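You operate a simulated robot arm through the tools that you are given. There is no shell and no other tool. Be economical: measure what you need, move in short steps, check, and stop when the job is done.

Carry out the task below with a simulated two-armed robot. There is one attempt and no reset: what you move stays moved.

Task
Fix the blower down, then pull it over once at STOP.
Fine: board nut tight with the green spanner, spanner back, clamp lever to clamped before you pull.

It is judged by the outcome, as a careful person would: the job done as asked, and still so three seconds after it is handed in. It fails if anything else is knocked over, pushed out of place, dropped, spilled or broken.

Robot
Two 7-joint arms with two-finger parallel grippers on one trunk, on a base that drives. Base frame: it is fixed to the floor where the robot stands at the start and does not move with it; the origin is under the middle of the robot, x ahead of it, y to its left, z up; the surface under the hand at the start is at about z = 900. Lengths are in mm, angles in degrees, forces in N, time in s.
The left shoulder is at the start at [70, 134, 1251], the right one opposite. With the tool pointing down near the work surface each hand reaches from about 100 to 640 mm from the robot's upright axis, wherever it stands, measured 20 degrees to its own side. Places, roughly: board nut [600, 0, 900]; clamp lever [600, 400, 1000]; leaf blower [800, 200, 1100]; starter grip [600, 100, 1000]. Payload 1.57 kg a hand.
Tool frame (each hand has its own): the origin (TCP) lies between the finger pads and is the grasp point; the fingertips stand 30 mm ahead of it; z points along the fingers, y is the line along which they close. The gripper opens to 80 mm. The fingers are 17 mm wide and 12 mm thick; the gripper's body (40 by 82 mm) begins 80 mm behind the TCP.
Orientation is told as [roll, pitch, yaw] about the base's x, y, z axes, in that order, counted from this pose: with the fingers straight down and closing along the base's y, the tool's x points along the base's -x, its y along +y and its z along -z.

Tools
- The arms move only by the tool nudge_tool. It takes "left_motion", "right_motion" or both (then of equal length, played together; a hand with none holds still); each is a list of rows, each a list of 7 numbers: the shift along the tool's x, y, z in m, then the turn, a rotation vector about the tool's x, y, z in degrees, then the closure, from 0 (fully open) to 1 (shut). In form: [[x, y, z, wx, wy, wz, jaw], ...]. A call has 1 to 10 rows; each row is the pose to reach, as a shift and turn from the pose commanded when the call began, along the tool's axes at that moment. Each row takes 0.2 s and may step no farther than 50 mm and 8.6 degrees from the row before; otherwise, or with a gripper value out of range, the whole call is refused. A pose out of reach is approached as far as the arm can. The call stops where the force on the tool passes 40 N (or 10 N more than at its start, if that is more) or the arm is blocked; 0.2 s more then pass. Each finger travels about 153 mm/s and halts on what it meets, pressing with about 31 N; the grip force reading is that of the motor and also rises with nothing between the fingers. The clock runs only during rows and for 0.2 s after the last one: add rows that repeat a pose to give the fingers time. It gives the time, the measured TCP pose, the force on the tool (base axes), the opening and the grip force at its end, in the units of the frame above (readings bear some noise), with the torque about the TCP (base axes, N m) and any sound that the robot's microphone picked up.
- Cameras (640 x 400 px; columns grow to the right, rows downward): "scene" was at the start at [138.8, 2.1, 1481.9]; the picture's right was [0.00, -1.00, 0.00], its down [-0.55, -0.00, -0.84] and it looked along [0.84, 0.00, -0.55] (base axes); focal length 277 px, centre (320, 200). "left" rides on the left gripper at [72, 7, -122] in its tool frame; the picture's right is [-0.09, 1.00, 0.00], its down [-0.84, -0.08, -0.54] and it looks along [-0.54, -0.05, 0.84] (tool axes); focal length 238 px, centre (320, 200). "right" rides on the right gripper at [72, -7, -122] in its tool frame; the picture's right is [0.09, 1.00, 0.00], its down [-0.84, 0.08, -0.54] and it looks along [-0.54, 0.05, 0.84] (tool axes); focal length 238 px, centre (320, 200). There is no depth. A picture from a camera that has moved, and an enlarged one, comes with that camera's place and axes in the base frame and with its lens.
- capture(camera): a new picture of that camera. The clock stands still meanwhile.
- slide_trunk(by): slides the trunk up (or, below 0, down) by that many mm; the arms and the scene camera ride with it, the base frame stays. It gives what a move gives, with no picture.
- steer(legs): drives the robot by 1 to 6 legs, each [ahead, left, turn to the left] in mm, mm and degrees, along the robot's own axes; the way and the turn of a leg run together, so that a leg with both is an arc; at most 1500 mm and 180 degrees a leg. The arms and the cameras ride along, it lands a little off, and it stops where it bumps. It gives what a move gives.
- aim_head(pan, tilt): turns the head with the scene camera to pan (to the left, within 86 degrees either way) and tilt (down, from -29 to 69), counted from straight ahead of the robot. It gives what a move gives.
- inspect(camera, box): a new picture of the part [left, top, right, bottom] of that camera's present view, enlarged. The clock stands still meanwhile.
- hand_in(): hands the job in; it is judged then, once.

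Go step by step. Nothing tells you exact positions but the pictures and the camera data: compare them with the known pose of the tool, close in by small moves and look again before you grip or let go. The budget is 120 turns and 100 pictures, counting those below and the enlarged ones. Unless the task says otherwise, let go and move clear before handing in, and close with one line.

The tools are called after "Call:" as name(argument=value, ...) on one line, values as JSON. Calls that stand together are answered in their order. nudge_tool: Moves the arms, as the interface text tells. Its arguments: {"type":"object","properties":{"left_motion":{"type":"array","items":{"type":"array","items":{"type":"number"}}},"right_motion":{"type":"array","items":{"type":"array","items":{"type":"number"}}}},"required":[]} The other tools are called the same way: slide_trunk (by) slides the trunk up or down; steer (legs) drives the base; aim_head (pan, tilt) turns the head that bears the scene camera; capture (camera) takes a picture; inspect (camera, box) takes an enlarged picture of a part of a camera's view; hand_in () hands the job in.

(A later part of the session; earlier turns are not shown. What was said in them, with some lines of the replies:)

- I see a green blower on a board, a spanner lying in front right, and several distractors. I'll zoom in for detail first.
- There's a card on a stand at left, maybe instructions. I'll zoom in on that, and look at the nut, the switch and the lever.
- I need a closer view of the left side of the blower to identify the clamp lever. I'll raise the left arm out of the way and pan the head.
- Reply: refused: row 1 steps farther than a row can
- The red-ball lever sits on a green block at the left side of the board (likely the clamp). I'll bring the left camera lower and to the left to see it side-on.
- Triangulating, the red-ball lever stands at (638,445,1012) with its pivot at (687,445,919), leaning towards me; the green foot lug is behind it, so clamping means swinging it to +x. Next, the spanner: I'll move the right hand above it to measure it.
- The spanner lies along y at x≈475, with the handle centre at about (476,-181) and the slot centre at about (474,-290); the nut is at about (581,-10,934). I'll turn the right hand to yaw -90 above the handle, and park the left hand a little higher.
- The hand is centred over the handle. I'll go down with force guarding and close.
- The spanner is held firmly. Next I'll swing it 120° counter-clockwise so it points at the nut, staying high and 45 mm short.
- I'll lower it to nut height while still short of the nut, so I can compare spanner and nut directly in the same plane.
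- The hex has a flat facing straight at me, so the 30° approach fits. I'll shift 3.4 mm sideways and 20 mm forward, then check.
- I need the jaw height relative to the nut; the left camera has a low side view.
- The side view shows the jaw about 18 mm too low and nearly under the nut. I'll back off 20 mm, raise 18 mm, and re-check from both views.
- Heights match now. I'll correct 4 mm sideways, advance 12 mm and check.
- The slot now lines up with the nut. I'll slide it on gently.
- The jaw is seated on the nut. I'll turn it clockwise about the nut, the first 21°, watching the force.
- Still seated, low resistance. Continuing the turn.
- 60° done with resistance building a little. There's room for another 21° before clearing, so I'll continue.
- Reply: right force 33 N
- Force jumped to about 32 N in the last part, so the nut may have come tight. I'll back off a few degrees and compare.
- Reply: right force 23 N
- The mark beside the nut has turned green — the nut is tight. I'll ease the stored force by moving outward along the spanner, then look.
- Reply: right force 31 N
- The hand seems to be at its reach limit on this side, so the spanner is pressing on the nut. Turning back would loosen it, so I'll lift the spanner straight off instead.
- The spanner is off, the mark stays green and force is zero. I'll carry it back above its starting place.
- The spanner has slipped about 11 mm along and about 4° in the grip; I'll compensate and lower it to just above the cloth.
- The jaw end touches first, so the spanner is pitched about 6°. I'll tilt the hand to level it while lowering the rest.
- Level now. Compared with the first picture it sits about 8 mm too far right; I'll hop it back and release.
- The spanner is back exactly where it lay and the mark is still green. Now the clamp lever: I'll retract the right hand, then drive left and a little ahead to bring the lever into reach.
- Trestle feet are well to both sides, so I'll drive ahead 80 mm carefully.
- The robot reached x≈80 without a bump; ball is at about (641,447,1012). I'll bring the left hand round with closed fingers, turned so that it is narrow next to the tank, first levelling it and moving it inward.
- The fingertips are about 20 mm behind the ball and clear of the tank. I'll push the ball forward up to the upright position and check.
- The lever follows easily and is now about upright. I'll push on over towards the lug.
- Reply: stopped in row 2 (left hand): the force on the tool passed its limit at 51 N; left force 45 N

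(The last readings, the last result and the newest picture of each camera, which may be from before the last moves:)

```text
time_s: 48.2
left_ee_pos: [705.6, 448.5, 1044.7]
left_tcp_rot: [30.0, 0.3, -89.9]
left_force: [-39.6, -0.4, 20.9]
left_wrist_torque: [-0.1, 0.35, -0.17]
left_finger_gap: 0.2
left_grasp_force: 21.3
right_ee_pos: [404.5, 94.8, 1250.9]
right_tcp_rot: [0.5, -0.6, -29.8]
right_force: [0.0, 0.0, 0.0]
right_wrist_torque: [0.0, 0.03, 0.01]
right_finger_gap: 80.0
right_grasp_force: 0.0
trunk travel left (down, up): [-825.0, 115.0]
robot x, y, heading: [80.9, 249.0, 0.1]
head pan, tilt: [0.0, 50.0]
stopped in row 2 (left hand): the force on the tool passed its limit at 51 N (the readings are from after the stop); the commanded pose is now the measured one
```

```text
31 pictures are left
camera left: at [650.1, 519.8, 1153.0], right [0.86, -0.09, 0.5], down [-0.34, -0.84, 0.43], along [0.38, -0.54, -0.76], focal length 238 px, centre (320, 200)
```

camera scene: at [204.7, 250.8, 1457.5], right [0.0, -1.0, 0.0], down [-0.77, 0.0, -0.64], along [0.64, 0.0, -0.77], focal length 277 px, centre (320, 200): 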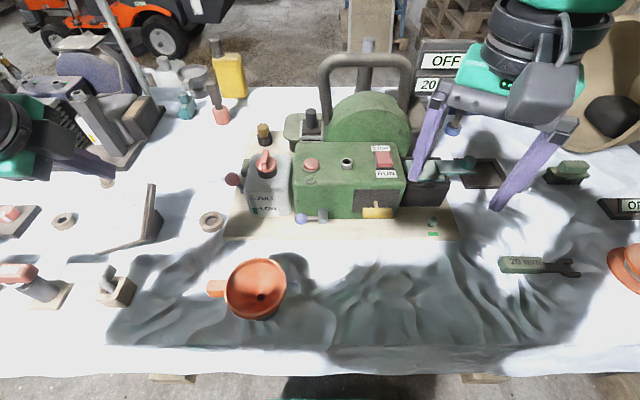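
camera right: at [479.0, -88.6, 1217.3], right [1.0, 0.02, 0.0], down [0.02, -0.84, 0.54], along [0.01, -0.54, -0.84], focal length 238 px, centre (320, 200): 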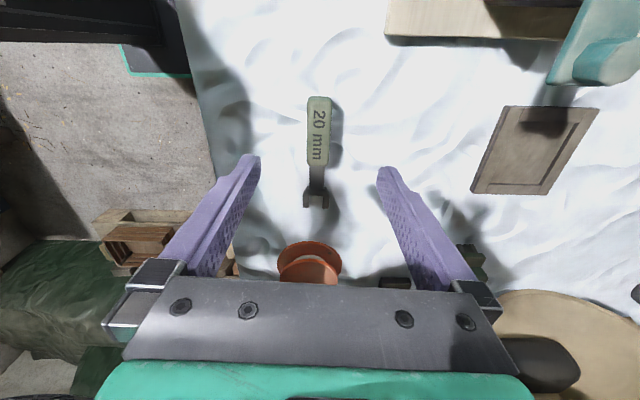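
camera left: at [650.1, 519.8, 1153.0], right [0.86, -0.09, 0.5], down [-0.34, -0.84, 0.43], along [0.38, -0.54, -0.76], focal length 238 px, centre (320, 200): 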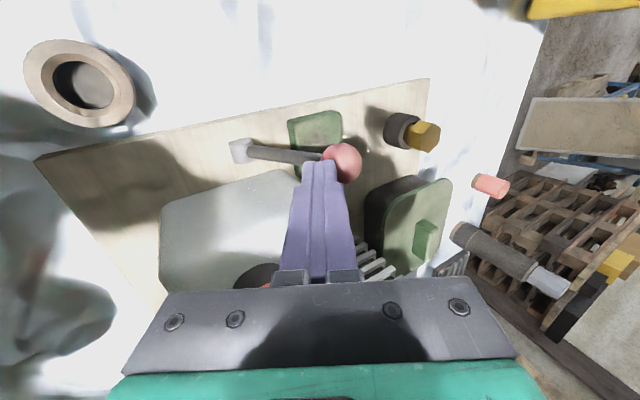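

A hard stop was met at +28° (mirror of the start at −27°), so the lever is at its other end: clamped. I'll back off and confirm it stays.

Call:
nudge_tool(left_motion=[[0, -0.011, -0.012, 0, 0, 0, 1], [0, -0.021, -0.024, 0, 0, 0, 1], [0, -0.01, -0.06, 0, 0, 0, 1], [0, -0.005, -0.095, 0, 0, 0, 1], [0, 0.003, -0.125, 0, 0, 0, 1]])

Call:
capture(camera="left")

Call:
capture(camera="scene")

```text
time_s: 49.4
left_ee_pos: [661.7, 449.9, 1145.4]
left_tcp_rot: [29.2, 0.2, -90.0]
left_force: [0.7, -1.0, 0.5]
left_wrist_torque: [-0.01, 0.02, -0.02]
left_finger_gap: 0.0
left_grasp_force: 21.4
right_ee_pos: [419.8, 94.6, 1245.2]
right_tcp_rot: [0.1, 0.0, -29.8]
right_force: [-0.4, 0.2, 0.1]
right_wrist_torque: [0.0, -0.01, -0.01]
right_finger_gap: 79.7
right_grasp_force: 0.0
trunk travel left (down, up): [-825.0, 115.0]
robot x, y, heading: [80.7, 248.6, 0.0]
head pan, tilt: [0.0, 50.0]
```

```text
30 pictures are left
camera left: at [606.3, 520.9, 1253.9], right [0.87, -0.09, 0.49], down [-0.33, -0.84, 0.43], along [0.37, -0.54, -0.76], focal length 238 px, centre (320, 200)
```

left: 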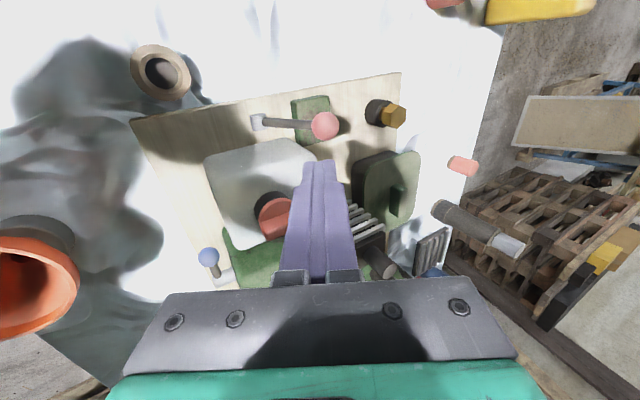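

```text
29 pictures are left
camera scene: at [205.2, 250.9, 1457.3], right [0.0, -1.0, 0.0], down [-0.77, 0.0, -0.64], along [0.64, 0.0, -0.77], focal length 277 px, centre (320, 200)
```

scene: 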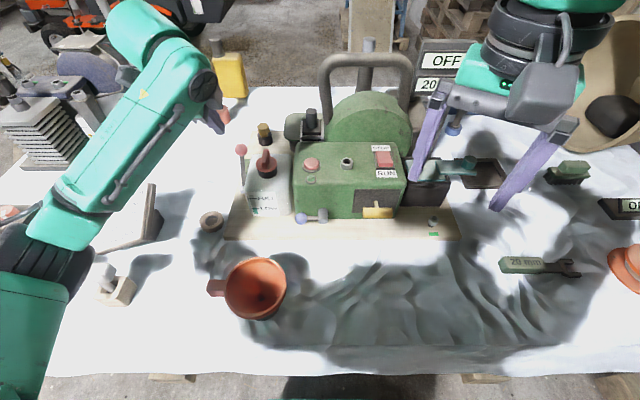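

The lever stays over. Now check the STOP/RUN rocker: zooming in on it.

Call:
inspect(camera="scene", box=[360, 135, 410, 190])

Call:
capture(camera="right")

```text
7.27 times, centred on (385, 162) of scene
camera zoom: at [205.2, 250.9, 1457.3], right [0.0, -1.0, 0.0], down [-0.77, 0.0, -0.64], along [0.64, 0.0, -0.77], focal length 2012 px, centre (-153, 473)
```

zoom: 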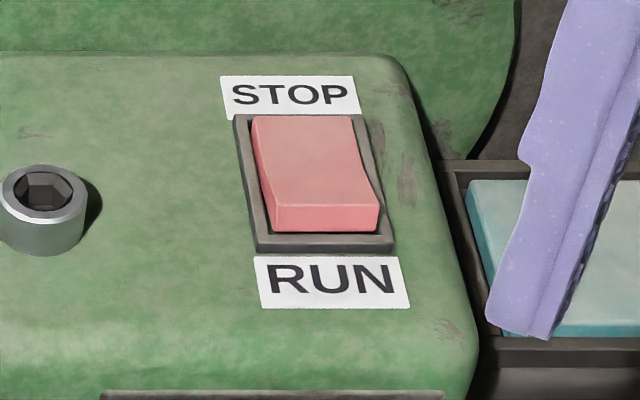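

```text
27 pictures are left
camera right: at [354.2, 126.0, 1366.9], right [0.42, 0.91, 0.0], down [0.76, -0.35, 0.54], along [0.49, -0.22, -0.84], focal length 238 px, centre (320, 200)
```

right: 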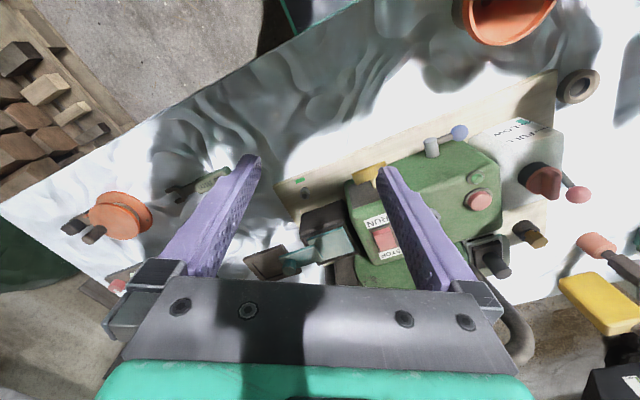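

The rocker's RUN end stands up and the STOP end is pressed in, so it is already at STOP. For the pull I'll use the right hand, pointing horizontally ahead; first back the base off 200 mm for room to pull.

Call:
nudge_tool(left_motion=[[0, -0.02, -0.035, 0, 0, 0, 1], [0, -0.04, -0.07, 0, 0, 0, 1], [0, -0.06, -0.1, 0, 0, 0, 1]], right_motion=[[0, 0, 0, 0, 0, 8.5, 0], [0, 0, 0, 0, 0, 17, 0], [0, 0, 0, 0, 0, 25.5, 0]])

Call:
steer(legs=[[-200, 0, 0]])

Call:
nudge_tool(right_motion=[[0, 0, 0, 0, 0, 8.5, 0], [0, 0, 0, 0, 0, 17, 0], [0, 0, 0, 0, 0, 25.5, 0], [0, 0, 0, 0, 0, 34.7, 0]])

```text
time_s: 50.2
left_ee_pos: [558.7, 448.9, 1202.7]
left_tcp_rot: [29.3, 0.2, -90.0]
left_force: [-0.6, -0.2, 0.2]
left_wrist_torque: [-0.01, 0.0, -0.02]
left_finger_gap: 0.0
left_grasp_force: 21.7
right_ee_pos: [420.0, 95.4, 1247.2]
right_tcp_rot: [0.0, 0.1, -55.4]
right_force: [-0.1, 0.9, -0.3]
right_wrist_torque: [0.02, -0.02, 0.03]
right_finger_gap: 80.0
right_grasp_force: 0.1
trunk travel left (down, up): [-825.0, 115.0]
robot x, y, heading: [79.5, 249.4, 0.0]
head pan, tilt: [0.0, 50.0]
```

```text
time_s: 51.8
left_ee_pos: [364.7, 447.6, 1200.7]
left_tcp_rot: [29.0, 0.1, -89.9]
left_force: [0.7, -0.1, 0.7]
left_wrist_torque: [0.0, 0.02, 0.0]
left_finger_gap: 0.0
left_grasp_force: 21.2
right_ee_pos: [224.8, 94.9, 1244.8]
right_tcp_rot: [-0.1, 0.1, -55.4]
right_force: [0.3, -0.2, 0.6]
right_wrist_torque: [0.02, 0.0, -0.01]
right_finger_gap: 80.0
right_grasp_force: 0.1
trunk travel left (down, up): [-825.0, 115.0]
robot x, y, heading: [-119.7, 249.0, 0.2]
head pan, tilt: [0.0, 50.0]
```

```text
refused: row 4 steps farther than a row can; nothing moved
```

Call:
nudge_tool(right_motion=[[-0.007, 0.025, 0, 0, 0, 7, 0], [-0.014, 0.05, 0, 0, 0, 14, 0], [-0.021, 0.075, 0, 0, 0, 21, 0], [-0.027, 0.102, 0, 0, 0, 28, 0], [-0.027, 0.102, 0, 0, 0, 34.5, 0]])

Call:
nudge_tool(right_motion=[[0, 0, 0, -8.5, 0, 0, 0], [0, 0, 0.02, -17, 0, 0, 0], [0, 0, 0.04, -25.5, 0, 0, 0], [0, 0, 0.06, -34, 0, 0, 0], [0, 0, 0.08, -42.5, 0, 0, 0], [0, 0, 0.1, -51, 0, 0, 0], [0, 0, 0.12, -59.5, 0, 0, 0], [0, 0, 0.14, -68, 0, 0, 0], [0, 0, 0.16, -76.5, 0, 0, 0], [0, 0, 0.18, -85, 0, 0, 0]])

Call:
capture(camera="scene")

Call:
capture(camera="right")

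```text
time_s: 53.0
left_ee_pos: [361.9, 447.5, 1201.6]
left_tcp_rot: [29.2, 0.2, -90.0]
left_force: [0.4, -0.4, 0.9]
left_wrist_torque: [0.01, 0.01, -0.01]
left_finger_gap: 0.2
left_grasp_force: 21.1
right_ee_pos: [321.5, 132.1, 1245.9]
right_tcp_rot: [0.0, 0.0, -89.9]
right_force: [0.0, 0.0, -0.4]
right_wrist_torque: [0.0, -0.03, 0.02]
right_finger_gap: 79.7
right_grasp_force: 0.0
trunk travel left (down, up): [-825.0, 115.0]
robot x, y, heading: [-119.9, 251.4, -0.1]
head pan, tilt: [0.0, 50.0]
```

```text
time_s: 55.2
left_ee_pos: [361.0, 448.8, 1203.0]
left_tcp_rot: [29.4, 0.1, -90.0]
left_force: [-0.3, 1.1, 0.2]
left_wrist_torque: [0.0, 0.0, -0.01]
left_finger_gap: 0.0
left_grasp_force: 21.1
right_ee_pos: [320.1, 131.3, 1066.4]
right_tcp_rot: [85.0, 0.0, -89.9]
right_force: [-0.3, 0.1, 0.0]
right_wrist_torque: [0.0, 0.01, -0.03]
right_finger_gap: 80.1
right_grasp_force: 0.0
right hand out of reach, approached as far as the arm can: row 5
trunk travel left (down, up): [-825.0, 115.0]
robot x, y, heading: [-122.0, 245.5, 0.0]
head pan, tilt: [0.0, 50.0]
```

```text
26 pictures are left
camera scene: at [5.3, 252.3, 1457.5], right [0.0, -1.0, 0.0], down [-0.77, 0.0, -0.64], along [0.64, 0.0, -0.77], focal length 277 px, centre (320, 200)
```

scene: 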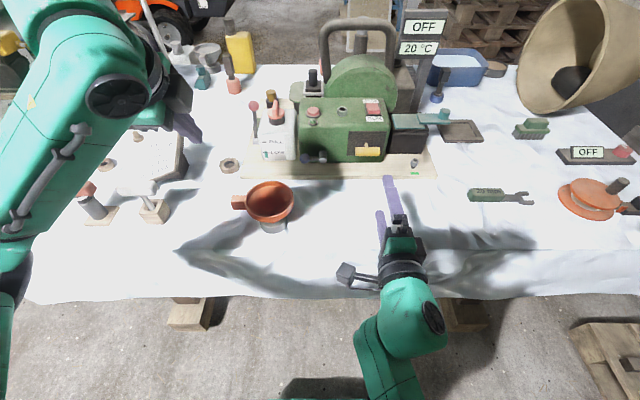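

```text
25 pictures are left
camera right: at [197.6, 204.0, 1069.1], right [0.09, 0.09, 0.99], down [-0.53, -0.84, 0.13], along [0.84, -0.54, -0.02], focal length 238 px, centre (320, 200)
```

right: 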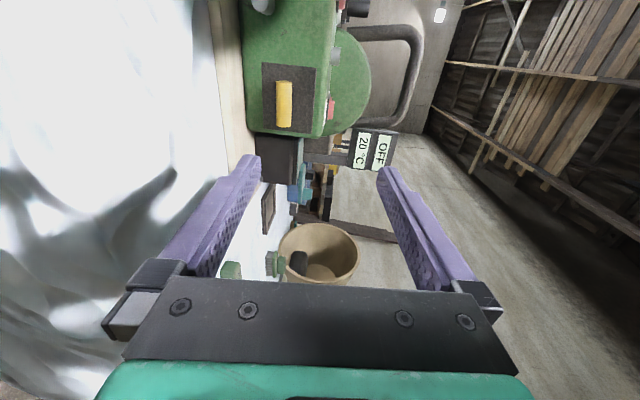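

The grip bar triangulates to about (560,129,991), lying along y. I'll finish the tilt and move to 70 mm in front of it.

Call:
nudge_tool(right_motion=[[-0.0005, -0.015, 0.035, -2, 0, 0, 0], [-0.001, -0.03, 0.07, -4, 0, 0, 0], [-0.0015, -0.045, 0.105, -5, 0, 0, 0], [-0.002, -0.055, 0.14, -5, 0, 0, 0], [-0.002, -0.06, 0.165, -5, 0, 0, 0.2], [-0.002, -0.06, 0.176, -5, 0, 0, 0.35]])

Call:
capture(camera="right")

Call:
inspect(camera="scene", box=[300, 100, 440, 220])

```text
time_s: 55.8
left_ee_pos: [363.0, 447.6, 1201.7]
left_tcp_rot: [29.2, 0.2, -90.0]
left_force: [0.0, -0.1, -0.1]
left_wrist_torque: [0.03, 0.02, 0.02]
left_finger_gap: 0.0
left_grasp_force: 21.0
right_ee_pos: [364.2, 125.1, 1018.2]
right_tcp_rot: [86.8, -10.8, -84.4]
right_force: [-0.5, 0.6, -0.1]
right_wrist_torque: [-0.02, 0.02, 0.0]
right_finger_gap: 80.0
right_grasp_force: 0.1
right hand out of reach, approached as far as the arm can: row 2
trunk travel left (down, up): [-825.0, 115.0]
robot x, y, heading: [-121.2, 247.7, 0.1]
head pan, tilt: [0.0, 50.0]
stopped in row 2 (right hand): the arm was blocked; the commanded pose is now the measured one
```

```text
24 pictures are left
camera right: at [235.3, 184.5, 1004.4], right [0.03, 0.28, 0.96], down [-0.46, -0.85, 0.26], along [0.89, -0.45, 0.1], focal length 238 px, centre (320, 200)
```

right: 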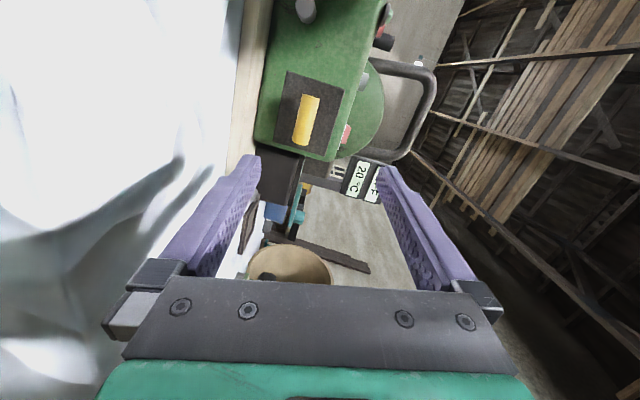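

```text
3.33 times, centred on (370, 160) of scene
camera zoom: at [8.5, 249.8, 1457.2], right [0.0, -1.0, 0.0], down [-0.77, 0.0, -0.64], along [0.64, 0.0, -0.77], focal length 922 px, centre (153, 333)
```

zoom: 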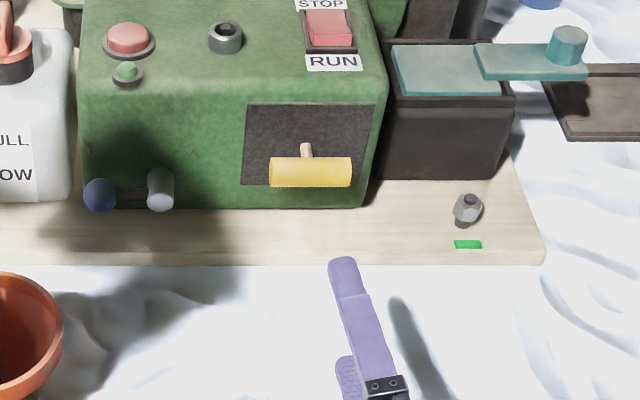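

Full horizontal is blocked by the arm's limits here. I'll use a 60° forward tilt instead, which also keeps the finger clear of the cord.

Call:
nudge_tool(right_motion=[[0, 0.006, 0, 6.8, -0.6, 3.0, 0], [-0.001, 0.012, 0.0, 13.6, -1.2, 6, 0], [-0.002, 0.018, 0.015, 20.4, -1.8, 8.9, 0], [-0.0037, 0.0237, 0.0349, 27.2, -2.3, 11.9, 0], [-0.0037, 0.0237, 0.0349, 27.2, -2.3, 11.9, 0]])

```text
time_s: 57.0
left_ee_pos: [361.1, 447.6, 1202.1]
left_tcp_rot: [29.3, 0.2, -90.0]
left_force: [0.5, 0.4, 0.9]
left_wrist_torque: [0.01, -0.02, -0.04]
left_finger_gap: 0.0
left_grasp_force: 21.4
right_ee_pos: [394.2, 124.1, 1033.8]
right_tcp_rot: [59.3, -1.7, -89.9]
right_force: [0.2, 0.7, -0.6]
right_wrist_torque: [0.0, -0.02, 0.04]
right_finger_gap: 80.0
right_grasp_force: 0.0
trunk travel left (down, up): [-825.0, 115.0]
robot x, y, heading: [-123.1, 249.9, -0.1]
head pan, tilt: [0.0, 50.0]
```

Call:
nudge_tool(right_motion=[[0.001, 0.016, 0.035, 0, 0, 0, 0], [0.003, 0.032, 0.07, 0, 0, 0, 0.3], [0.005, 0.0475, 0.1055, 0, 0, 0, 0.55], [0.005, 0.0475, 0.1055, 0, 0, 0, 0.55]])

Call:
capture(camera="right")

Call:
inspect(camera="scene", box=[320, 120, 420, 190])

```text
time_s: 57.5
left_ee_pos: [364.4, 446.9, 1201.3]
left_tcp_rot: [29.1, 0.2, -89.9]
left_force: [0.0, -0.1, 0.4]
left_wrist_torque: [-0.01, 0.04, 0.02]
left_finger_gap: 0.0
left_grasp_force: 21.0
right_ee_pos: [457.6, 77.2, 1015.6]
right_tcp_rot: [59.0, -10.4, -91.3]
right_force: [0.4, 0.1, 0.1]
right_wrist_torque: [0.01, 0.0, 0.01]
right_finger_gap: 56.0
right_grasp_force: 0.1
trunk travel left (down, up): [-825.0, 115.0]
robot x, y, heading: [-119.6, 250.5, -0.0]
head pan, tilt: [0.0, 50.0]
stopped in row 2 (right hand): the arm was blocked; the commanded pose is now the measured one
```

```text
22 pictures are left
camera right: at [351.2, 161.5, 1056.9], right [0.52, 0.23, 0.82], down [-0.44, -0.75, 0.49], along [0.73, -0.62, -0.28], focal length 238 px, centre (320, 200)
```

right: 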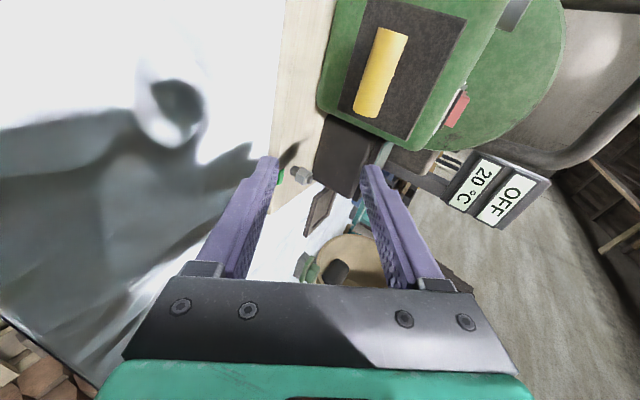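

```text
5.71 times, centred on (370, 155) of scene
camera zoom: at [9.4, 249.5, 1457.1], right [0.0, -1.0, 0.0], down [-0.77, 0.0, -0.64], along [0.64, 0.0, -0.77], focal length 1581 px, centre (34, 457)
```

zoom: 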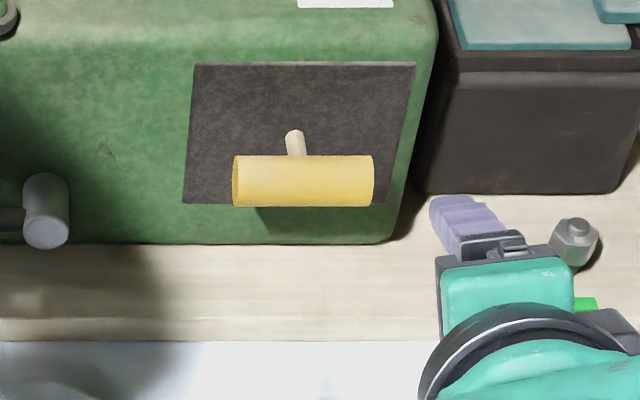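

The right wrist hits a joint limit in this orientation. The left hand is already in a comfortable yaw −90 pose, so I'll retract the right hand and use the left one, driving back to the right so the left shoulder faces the grip.

Call:
nudge_tool(right_motion=[[-0.006, 0.015, -0.032, 3, 0, 0, 0], [-0.012, 0.03, -0.064, 10, 0, 0, 0], [-0.018, 0.046, -0.096, 17, 0, 0, 0], [-0.024, 0.062, -0.128, 25, 0, 0, 0], [-0.03, 0.076, -0.16, 33, 0, 0, 0]])

Call:
steer(legs=[[0, -250, 0]])

Call:
capture(camera="scene")

```text
time_s: 58.2
left_ee_pos: [362.3, 448.5, 1200.9]
left_tcp_rot: [29.2, 0.2, -89.9]
left_force: [0.8, 0.1, -0.5]
left_wrist_torque: [0.02, -0.04, 0.01]
left_finger_gap: 0.0
left_grasp_force: 21.1
right_ee_pos: [415.2, 20.2, 1064.8]
right_tcp_rot: [49.0, -21.6, -93.8]
right_force: [-0.1, 0.1, -0.7]
right_wrist_torque: [0.02, -0.04, 0.01]
right_finger_gap: 80.0
right_grasp_force: 0.0
trunk travel left (down, up): [-825.0, 115.0]
robot x, y, heading: [-122.0, 249.6, 0.1]
head pan, tilt: [0.0, 50.0]
stopped in row 3 (right hand): the arm was blocked; the commanded pose is now the measured one
```

```text
time_s: 60.0
left_ee_pos: [362.0, 198.9, 1202.6]
left_tcp_rot: [29.2, 0.2, -89.9]
left_force: [-0.1, -0.7, 0.5]
left_wrist_torque: [-0.01, -0.02, 0.03]
left_finger_gap: 0.0
left_grasp_force: 21.5
right_ee_pos: [414.3, -227.1, 1065.0]
right_tcp_rot: [49.0, -21.8, -93.7]
right_force: [-0.3, 0.0, 0.2]
right_wrist_torque: [-0.01, 0.01, 0.0]
right_finger_gap: 79.9
right_grasp_force: 0.0
trunk travel left (down, up): [-825.0, 115.0]
robot x, y, heading: [-119.4, -3.2, -0.0]
head pan, tilt: [0.0, 50.0]
```

```text
20 pictures are left
camera scene: at [6.9, 1.5, 1457.3], right [0.0, -1.0, 0.0], down [-0.77, 0.0, -0.64], along [0.64, 0.0, -0.77], focal length 277 px, centre (320, 200)
```

scene: 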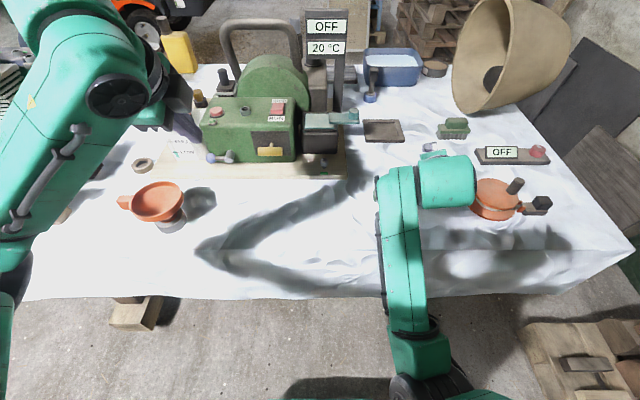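

Robot is back at y≈0 with the left shoulder facing the grip. Moving the left hand (tilting to 55°) to a pre-grip pose 40 mm short.

Call:
nudge_tool(left_motion=[[-0.01, 0.006, 0.032, -3, 0, 0, 1], [-0.02, 0.012, 0.065, -7, 0, 0, 0.9], [-0.03, 0.019, 0.098, -11, 0, 0, 0.8], [-0.04, 0.025, 0.131, -15, 0, 0, 0.7], [-0.05, 0.032, 0.164, -19, 0, 0, 0.6], [-0.06, 0.038, 0.197, -23, 0, 0, 0.5], [-0.07, 0.0443, 0.2276, -26, 0, 0, 0.5], [-0.07, 0.0443, 0.2276, -26, 0, 0, 0.5]])

Call:
capture(camera="left")

Call:
inspect(camera="scene", box=[190, 80, 360, 200])

```text
time_s: 61.8
left_ee_pos: [512.8, 127.3, 1024.9]
left_tcp_rot: [55.4, 0.1, -90.1]
left_force: [-1.0, -0.6, 1.1]
left_wrist_torque: [-0.02, 0.0, 0.0]
left_finger_gap: 40.1
left_grasp_force: 0.1
right_ee_pos: [413.6, -227.4, 1065.4]
right_tcp_rot: [49.0, -21.7, -93.6]
right_force: [-0.2, -0.2, -0.3]
right_wrist_torque: [-0.01, 0.01, -0.01]
right_finger_gap: 80.1
right_grasp_force: 0.1
trunk travel left (down, up): [-825.0, 115.0]
robot x, y, heading: [-118.1, -4.7, -0.3]
head pan, tilt: [0.0, 50.0]
```

```text
19 pictures are left
camera left: at [415.6, 199.6, 1099.1], right [0.57, -0.09, 0.82], down [-0.49, -0.84, 0.24], along [0.66, -0.54, -0.52], focal length 238 px, centre (320, 200)
```

left: 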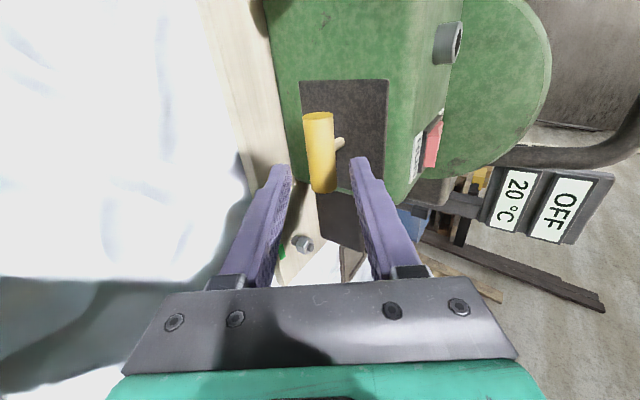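

```text
3.33 times, centred on (275, 140) of scene
camera zoom: at [6.4, 0.0, 1457.4], right [0.0, -1.0, 0.0], down [-0.77, 0.0, -0.64], along [0.64, 0.0, -0.77], focal length 922 px, centre (470, 400)
```

zoom: 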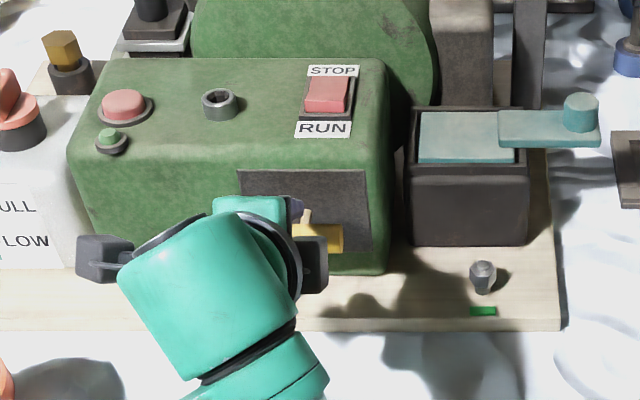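

The bar is centred exactly between the fingers. Advance 39 mm, then close.

Call:
nudge_tool(left_motion=[[0, 0, 0.015, 0, 0, 0, 0.5], [0, 0, 0.03, 0, 0, 0, 0.5], [0, 0, 0.039, 0, 0, 0, 0.5], [0, 0, 0.039, 0, 0, 0, 0.7], [0, 0, 0.039, 0, 0, 0, 1], [0, 0, 0.039, 0, 0, 0, 1]])

Call:
capture(camera="left")

```text
time_s: 63.2
left_ee_pos: [543.2, 128.9, 1005.0]
left_tcp_rot: [55.5, 0.0, -90.0]
left_force: [2.2, 2.0, 9.8]
left_wrist_torque: [-0.02, -0.64, 0.03]
left_finger_gap: 23.8
left_grasp_force: 35.8
right_ee_pos: [412.8, -229.2, 1065.5]
right_tcp_rot: [49.1, -21.6, -93.8]
right_force: [-0.1, 0.3, -0.3]
right_wrist_torque: [-0.01, 0.01, 0.04]
right_finger_gap: 80.0
right_grasp_force: 0.0
trunk travel left (down, up): [-825.0, 115.0]
robot x, y, heading: [-121.9, -3.3, 0.1]
head pan, tilt: [0.0, 50.0]
```

```text
17 pictures are left
camera left: at [446.6, 199.7, 1079.0], right [0.56, -0.09, 0.82], down [-0.49, -0.84, 0.24], along [0.66, -0.54, -0.52], focal length 238 px, centre (320, 200)
```

left: 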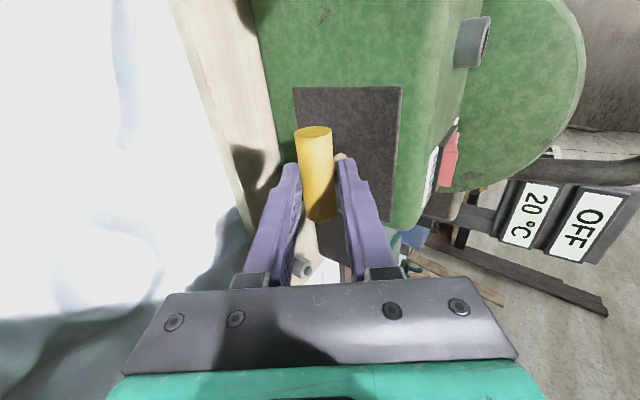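

The bar is gripped. Now pull towards me in −x, watching the force.

Call:
nudge_tool(left_motion=[[0, -0.0178, -0.0268, 0, 0, 0, 1], [0, -0.0404, -0.0598, 0, 0, 0, 1], [0, -0.063, -0.0928, 0, 0, 0, 1], [0, -0.0857, -0.1257, 0, 0, 0, 1]])

Call:
capture(camera="scene")

```text
time_s: 64.2
left_ee_pos: [389.7, 128.6, 1004.3]
left_tcp_rot: [55.3, 0.1, -89.9]
left_force: [4.6, 2.8, 8.5]
left_wrist_torque: [0.01, -0.65, -0.09]
left_finger_gap: 23.7
left_grasp_force: 35.5
right_ee_pos: [413.6, -228.0, 1066.8]
right_tcp_rot: [49.1, -21.9, -93.8]
right_force: [0.0, -0.5, 0.0]
right_wrist_torque: [-0.01, 0.02, 0.03]
right_finger_gap: 80.1
right_grasp_force: 0.1
trunk travel left (down, up): [-825.0, 115.0]
robot x, y, heading: [-121.3, -5.8, -0.1]
head pan, tilt: [0.0, 50.0]
```

```text
16 pictures are left
camera scene: at [4.8, 0.7, 1457.5], right [0.0, -1.0, 0.0], down [-0.77, 0.0, -0.64], along [0.64, 0.0, -0.77], focal length 277 px, centre (320, 200)
```

scene: 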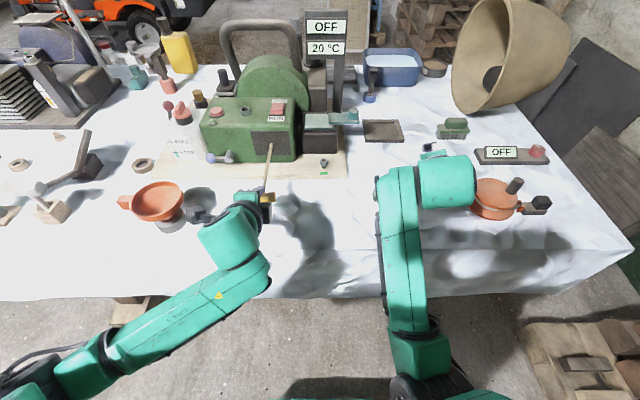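

The cord is running out with the bar held. I'll continue the pull to the end of its travel.

Call:
nudge_tool(left_motion=[[0, -0.0198, -0.0288, 0, 0, 0, 1], [0, -0.0396, -0.0577, 0, 0, 0, 1], [0, -0.0594, -0.0865, 0, 0, 0, 1], [0, -0.0792, -0.1154, 0, 0, 0, 1]])

Call:
capture(camera="scene")

```text
time_s: 64.6
left_ee_pos: [369.7, 128.6, 1006.0]
left_tcp_rot: [55.9, 0.1, -89.9]
left_force: [18.0, -3.8, -5.6]
left_wrist_torque: [0.16, -0.28, 0.36]
left_finger_gap: 20.6
left_grasp_force: 34.0
right_ee_pos: [417.5, -230.4, 1063.9]
right_tcp_rot: [48.8, -21.8, -93.7]
right_force: [-0.6, -0.6, -0.4]
right_wrist_torque: [0.01, 0.0, 0.04]
right_finger_gap: 79.9
right_grasp_force: 0.1
trunk travel left (down, up): [-825.0, 115.0]
robot x, y, heading: [-118.8, -3.7, 0.0]
head pan, tilt: [0.0, 50.0]
stopped in row 1 (left hand): the force on the tool passed its limit at 49 N (the readings are from after the stop); the commanded pose is now the measured one
```

```text
15 pictures are left
camera scene: at [10.6, -0.5, 1456.8], right [0.0, -1.0, 0.0], down [-0.77, 0.0, -0.64], along [0.64, 0.0, -0.77], focal length 277 px, centre (320, 200)
```

scene: 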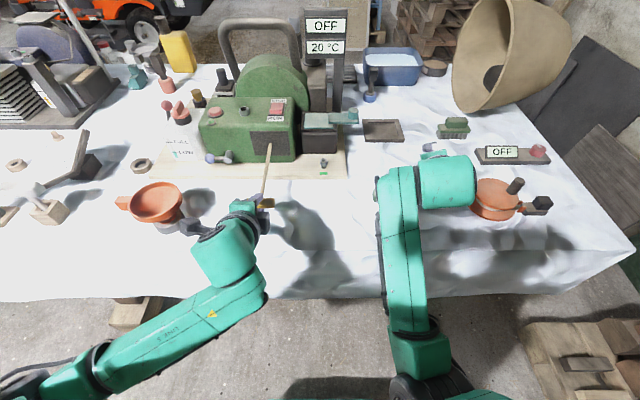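

End of stroke reached at about 170 mm (49 N stop). Now I'll guide the grip back home without letting it snap.

Call:
nudge_tool(left_motion=[[0, 0.0196, 0.029, 0, 0, 0, 1], [0, 0.0393, 0.058, 0, 0, 0, 1], [0, 0.0589, 0.087, 0, 0, 0, 1], [0, 0.0785, 0.116, 0, 0, 0, 1], [0, 0.0897, 0.1325, 0, 0, 0, 1], [0, 0.0897, 0.1325, 0, 0, 0, 1]])

Call:
capture(camera="left")

```text
time_s: 66.0
left_ee_pos: [527.8, 128.7, 1006.9]
left_tcp_rot: [55.8, 0.1, -89.9]
left_force: [2.6, 1.9, -1.7]
left_wrist_torque: [0.13, -0.14, 0.25]
left_finger_gap: 20.6
left_grasp_force: 33.3
right_ee_pos: [415.8, -228.3, 1064.8]
right_tcp_rot: [48.9, -21.9, -93.7]
right_force: [-0.4, 0.0, 0.2]
right_wrist_torque: [-0.02, -0.01, -0.02]
right_finger_gap: 79.9
right_grasp_force: 0.1
trunk travel left (down, up): [-825.0, 115.0]
robot x, y, heading: [-123.6, -0.7, -0.2]
head pan, tilt: [0.0, 50.0]
```

```text
14 pictures are left
camera left: at [430.3, 199.8, 1079.7], right [0.56, -0.09, 0.82], down [-0.49, -0.84, 0.24], along [0.67, -0.54, -0.51], focal length 238 px, centre (320, 200)
```

left: 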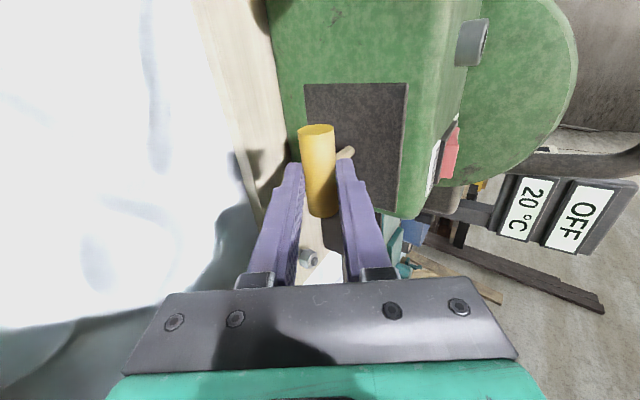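

About 10 mm from home. Ease the last bit in, then open gently.

Call:
nudge_tool(left_motion=[[0, 0.003, 0.0041, 0, 0, 0, 1], [0, 0.0056, 0.0083, 0, 0, 0, 1], [0, 0.0056, 0.0083, 0, 0, 0, 1], [0, 0.0056, 0.0083, 0, 0, 0, 0.7], [0, 0.0056, 0.0083, 0, 0, 0, 0.5], [0, 0.0056, 0.0083, 0, 0, 0, 0.5]])

Call:
capture(camera="left")

```text
time_s: 67.4
left_ee_pos: [536.0, 127.4, 1006.1]
left_tcp_rot: [55.9, 0.1, -89.9]
left_force: [-0.5, 0.0, 0.0]
left_wrist_torque: [-0.02, -0.01, -0.02]
left_finger_gap: 40.1
left_grasp_force: 0.1
right_ee_pos: [415.0, -228.9, 1064.9]
right_tcp_rot: [49.0, -21.7, -93.8]
right_force: [-0.1, 1.0, -0.2]
right_wrist_torque: [-0.01, 0.0, -0.03]
right_finger_gap: 80.0
right_grasp_force: 0.1
trunk travel left (down, up): [-825.0, 115.0]
robot x, y, heading: [-115.0, -0.1, -0.1]
head pan, tilt: [0.0, 50.0]
```

```text
13 pictures are left
camera left: at [439.1, 199.8, 1080.4], right [0.56, -0.09, 0.82], down [-0.49, -0.84, 0.24], along [0.67, -0.54, -0.51], focal length 238 px, centre (320, 200)
```

left: 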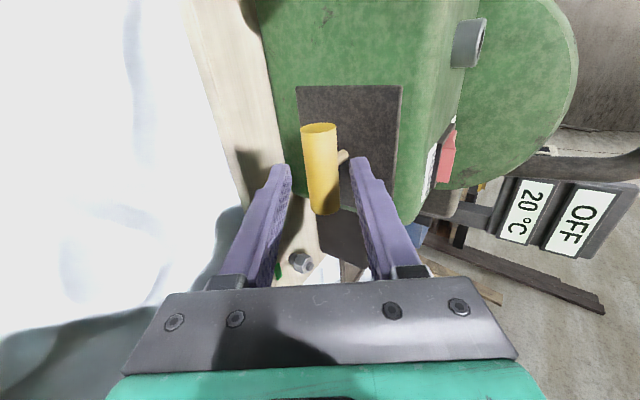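

The grip is home and free. I'll withdraw the left hand along its axis, lift it clear, and take a final look.

Call:
nudge_tool(left_motion=[[0, 0, -0.02, 0, 0, 0, 0.5], [0, 0, -0.045, 0, 0, 0, 0.5], [0, 0, -0.075, 0, 0, 0, 0.5], [0, 0.02, -0.11, 0, 0, 0, 0.3], [0, 0.035, -0.15, 0, 0, 0, 0.1], [0, 0.035, -0.19, 0, 0, 0, 0]])

Call:
capture(camera="scene")

Call:
inspect(camera="scene", box=[150, 70, 360, 200])

```text
time_s: 68.8
left_ee_pos: [398.2, 128.2, 1144.5]
left_tcp_rot: [55.9, 0.2, -89.8]
left_force: [-0.4, -0.5, 0.0]
left_wrist_torque: [-0.01, 0.04, -0.01]
left_finger_gap: 80.0
left_grasp_force: 0.1
right_ee_pos: [414.0, -229.3, 1066.1]
right_tcp_rot: [48.9, -21.8, -93.8]
right_force: [-0.1, 0.3, 0.7]
right_wrist_torque: [0.02, 0.0, -0.01]
right_finger_gap: 79.9
right_grasp_force: 0.0
trunk travel left (down, up): [-825.0, 115.0]
robot x, y, heading: [-119.7, -0.7, 0.2]
head pan, tilt: [0.0, 50.0]
```

```text
12 pictures are left
camera scene: at [5.4, -0.1, 1457.5], right [0.0, -1.0, 0.0], down [-0.77, 0.0, -0.64], along [0.64, 0.0, -0.77], focal length 277 px, centre (320, 200)
```

scene: 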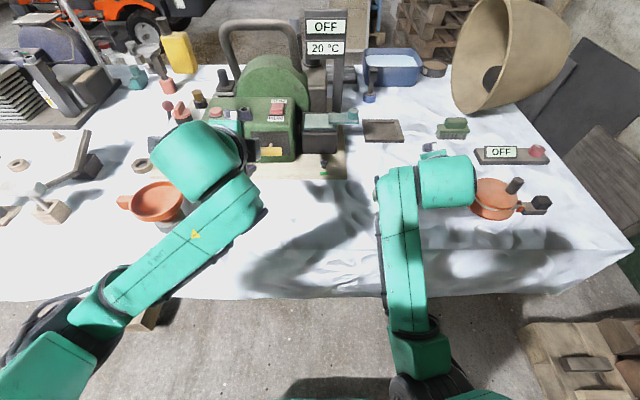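

```text
3.05 times, centred on (255, 135) of scene
camera zoom: at [5.4, -0.1, 1457.5], right [0.0, -1.0, 0.0], down [-0.77, 0.0, -0.64], along [0.64, 0.0, -0.77], focal length 843 px, centre (518, 398)
```

zoom: 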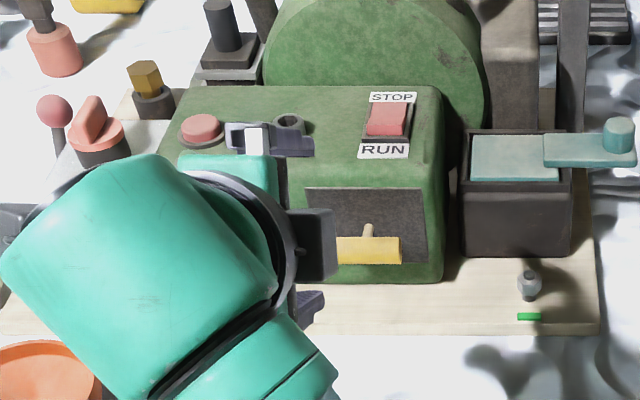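

All looks right: lever over, mark green, grip home, switch at STOP. I'll back the robot away and verify the spanner, which the right arm hides.

Call:
steer(legs=[[-250, 0, 0]])

Call:
aim_head(pan=0, tilt=35)

Call:
capture(camera="scene")

```text
time_s: 70.6
left_ee_pos: [151.1, 128.2, 1143.2]
left_tcp_rot: [55.8, 0.1, -90.0]
left_force: [-0.1, -0.7, -0.7]
left_wrist_torque: [0.0, 0.01, 0.01]
left_finger_gap: 80.1
left_grasp_force: 0.0
right_ee_pos: [164.4, -228.7, 1064.9]
right_tcp_rot: [48.8, -21.8, -93.9]
right_force: [0.1, 0.3, 0.8]
right_wrist_torque: [0.01, 0.0, 0.01]
right_finger_gap: 79.9
right_grasp_force: 0.1
trunk travel left (down, up): [-825.0, 115.0]
robot x, y, heading: [-369.0, -2.3, -0.0]
head pan, tilt: [0.0, 50.0]
```

```text
time_s: 71.4
left_ee_pos: [150.0, 127.8, 1144.4]
left_tcp_rot: [55.9, 0.0, -89.9]
left_force: [0.0, 0.6, 0.0]
left_wrist_torque: [0.01, 0.0, -0.04]
left_finger_gap: 80.2
left_grasp_force: 0.0
right_ee_pos: [163.4, -229.5, 1065.5]
right_tcp_rot: [49.0, -21.8, -93.8]
right_force: [-0.7, -0.6, 0.1]
right_wrist_torque: [0.02, -0.01, -0.03]
right_finger_gap: 79.9
right_grasp_force: 0.1
trunk travel left (down, up): [-825.0, 115.0]
robot x, y, heading: [-371.1, -1.0, 0.3]
head pan, tilt: [0.0, 35.0]
```

```text
10 pictures are left
camera scene: at [-233.1, -0.3, 1479.1], right [0.0, -1.0, 0.0], down [-0.57, 0.0, -0.82], along [0.82, 0.0, -0.57], focal length 277 px, centre (320, 200)
```

scene: 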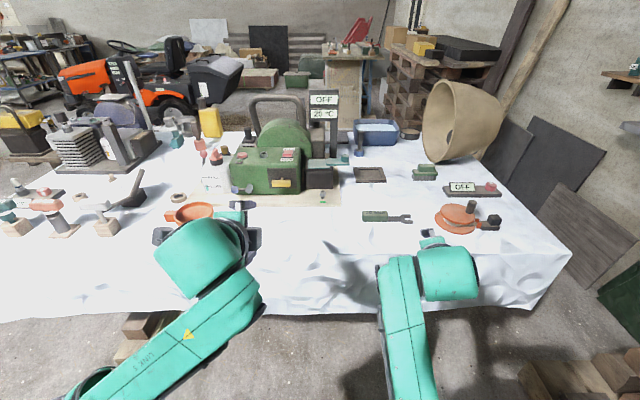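

The spanner lies at its starting place, everything else is standing, the nut mark is green, the lever is over and the grip is home. I'm handing in.

Call:
hand_in()

```text
The job is handed in.
```

The blower is fixed down and has been pulled over once at STOP. The board nut is tight (its mark turned green), the green spanner is back where it lay, and the clamp lever went over to its end stop before the pull. The starter ran its full stroke, about 170 mm, and I guided the grip back home.
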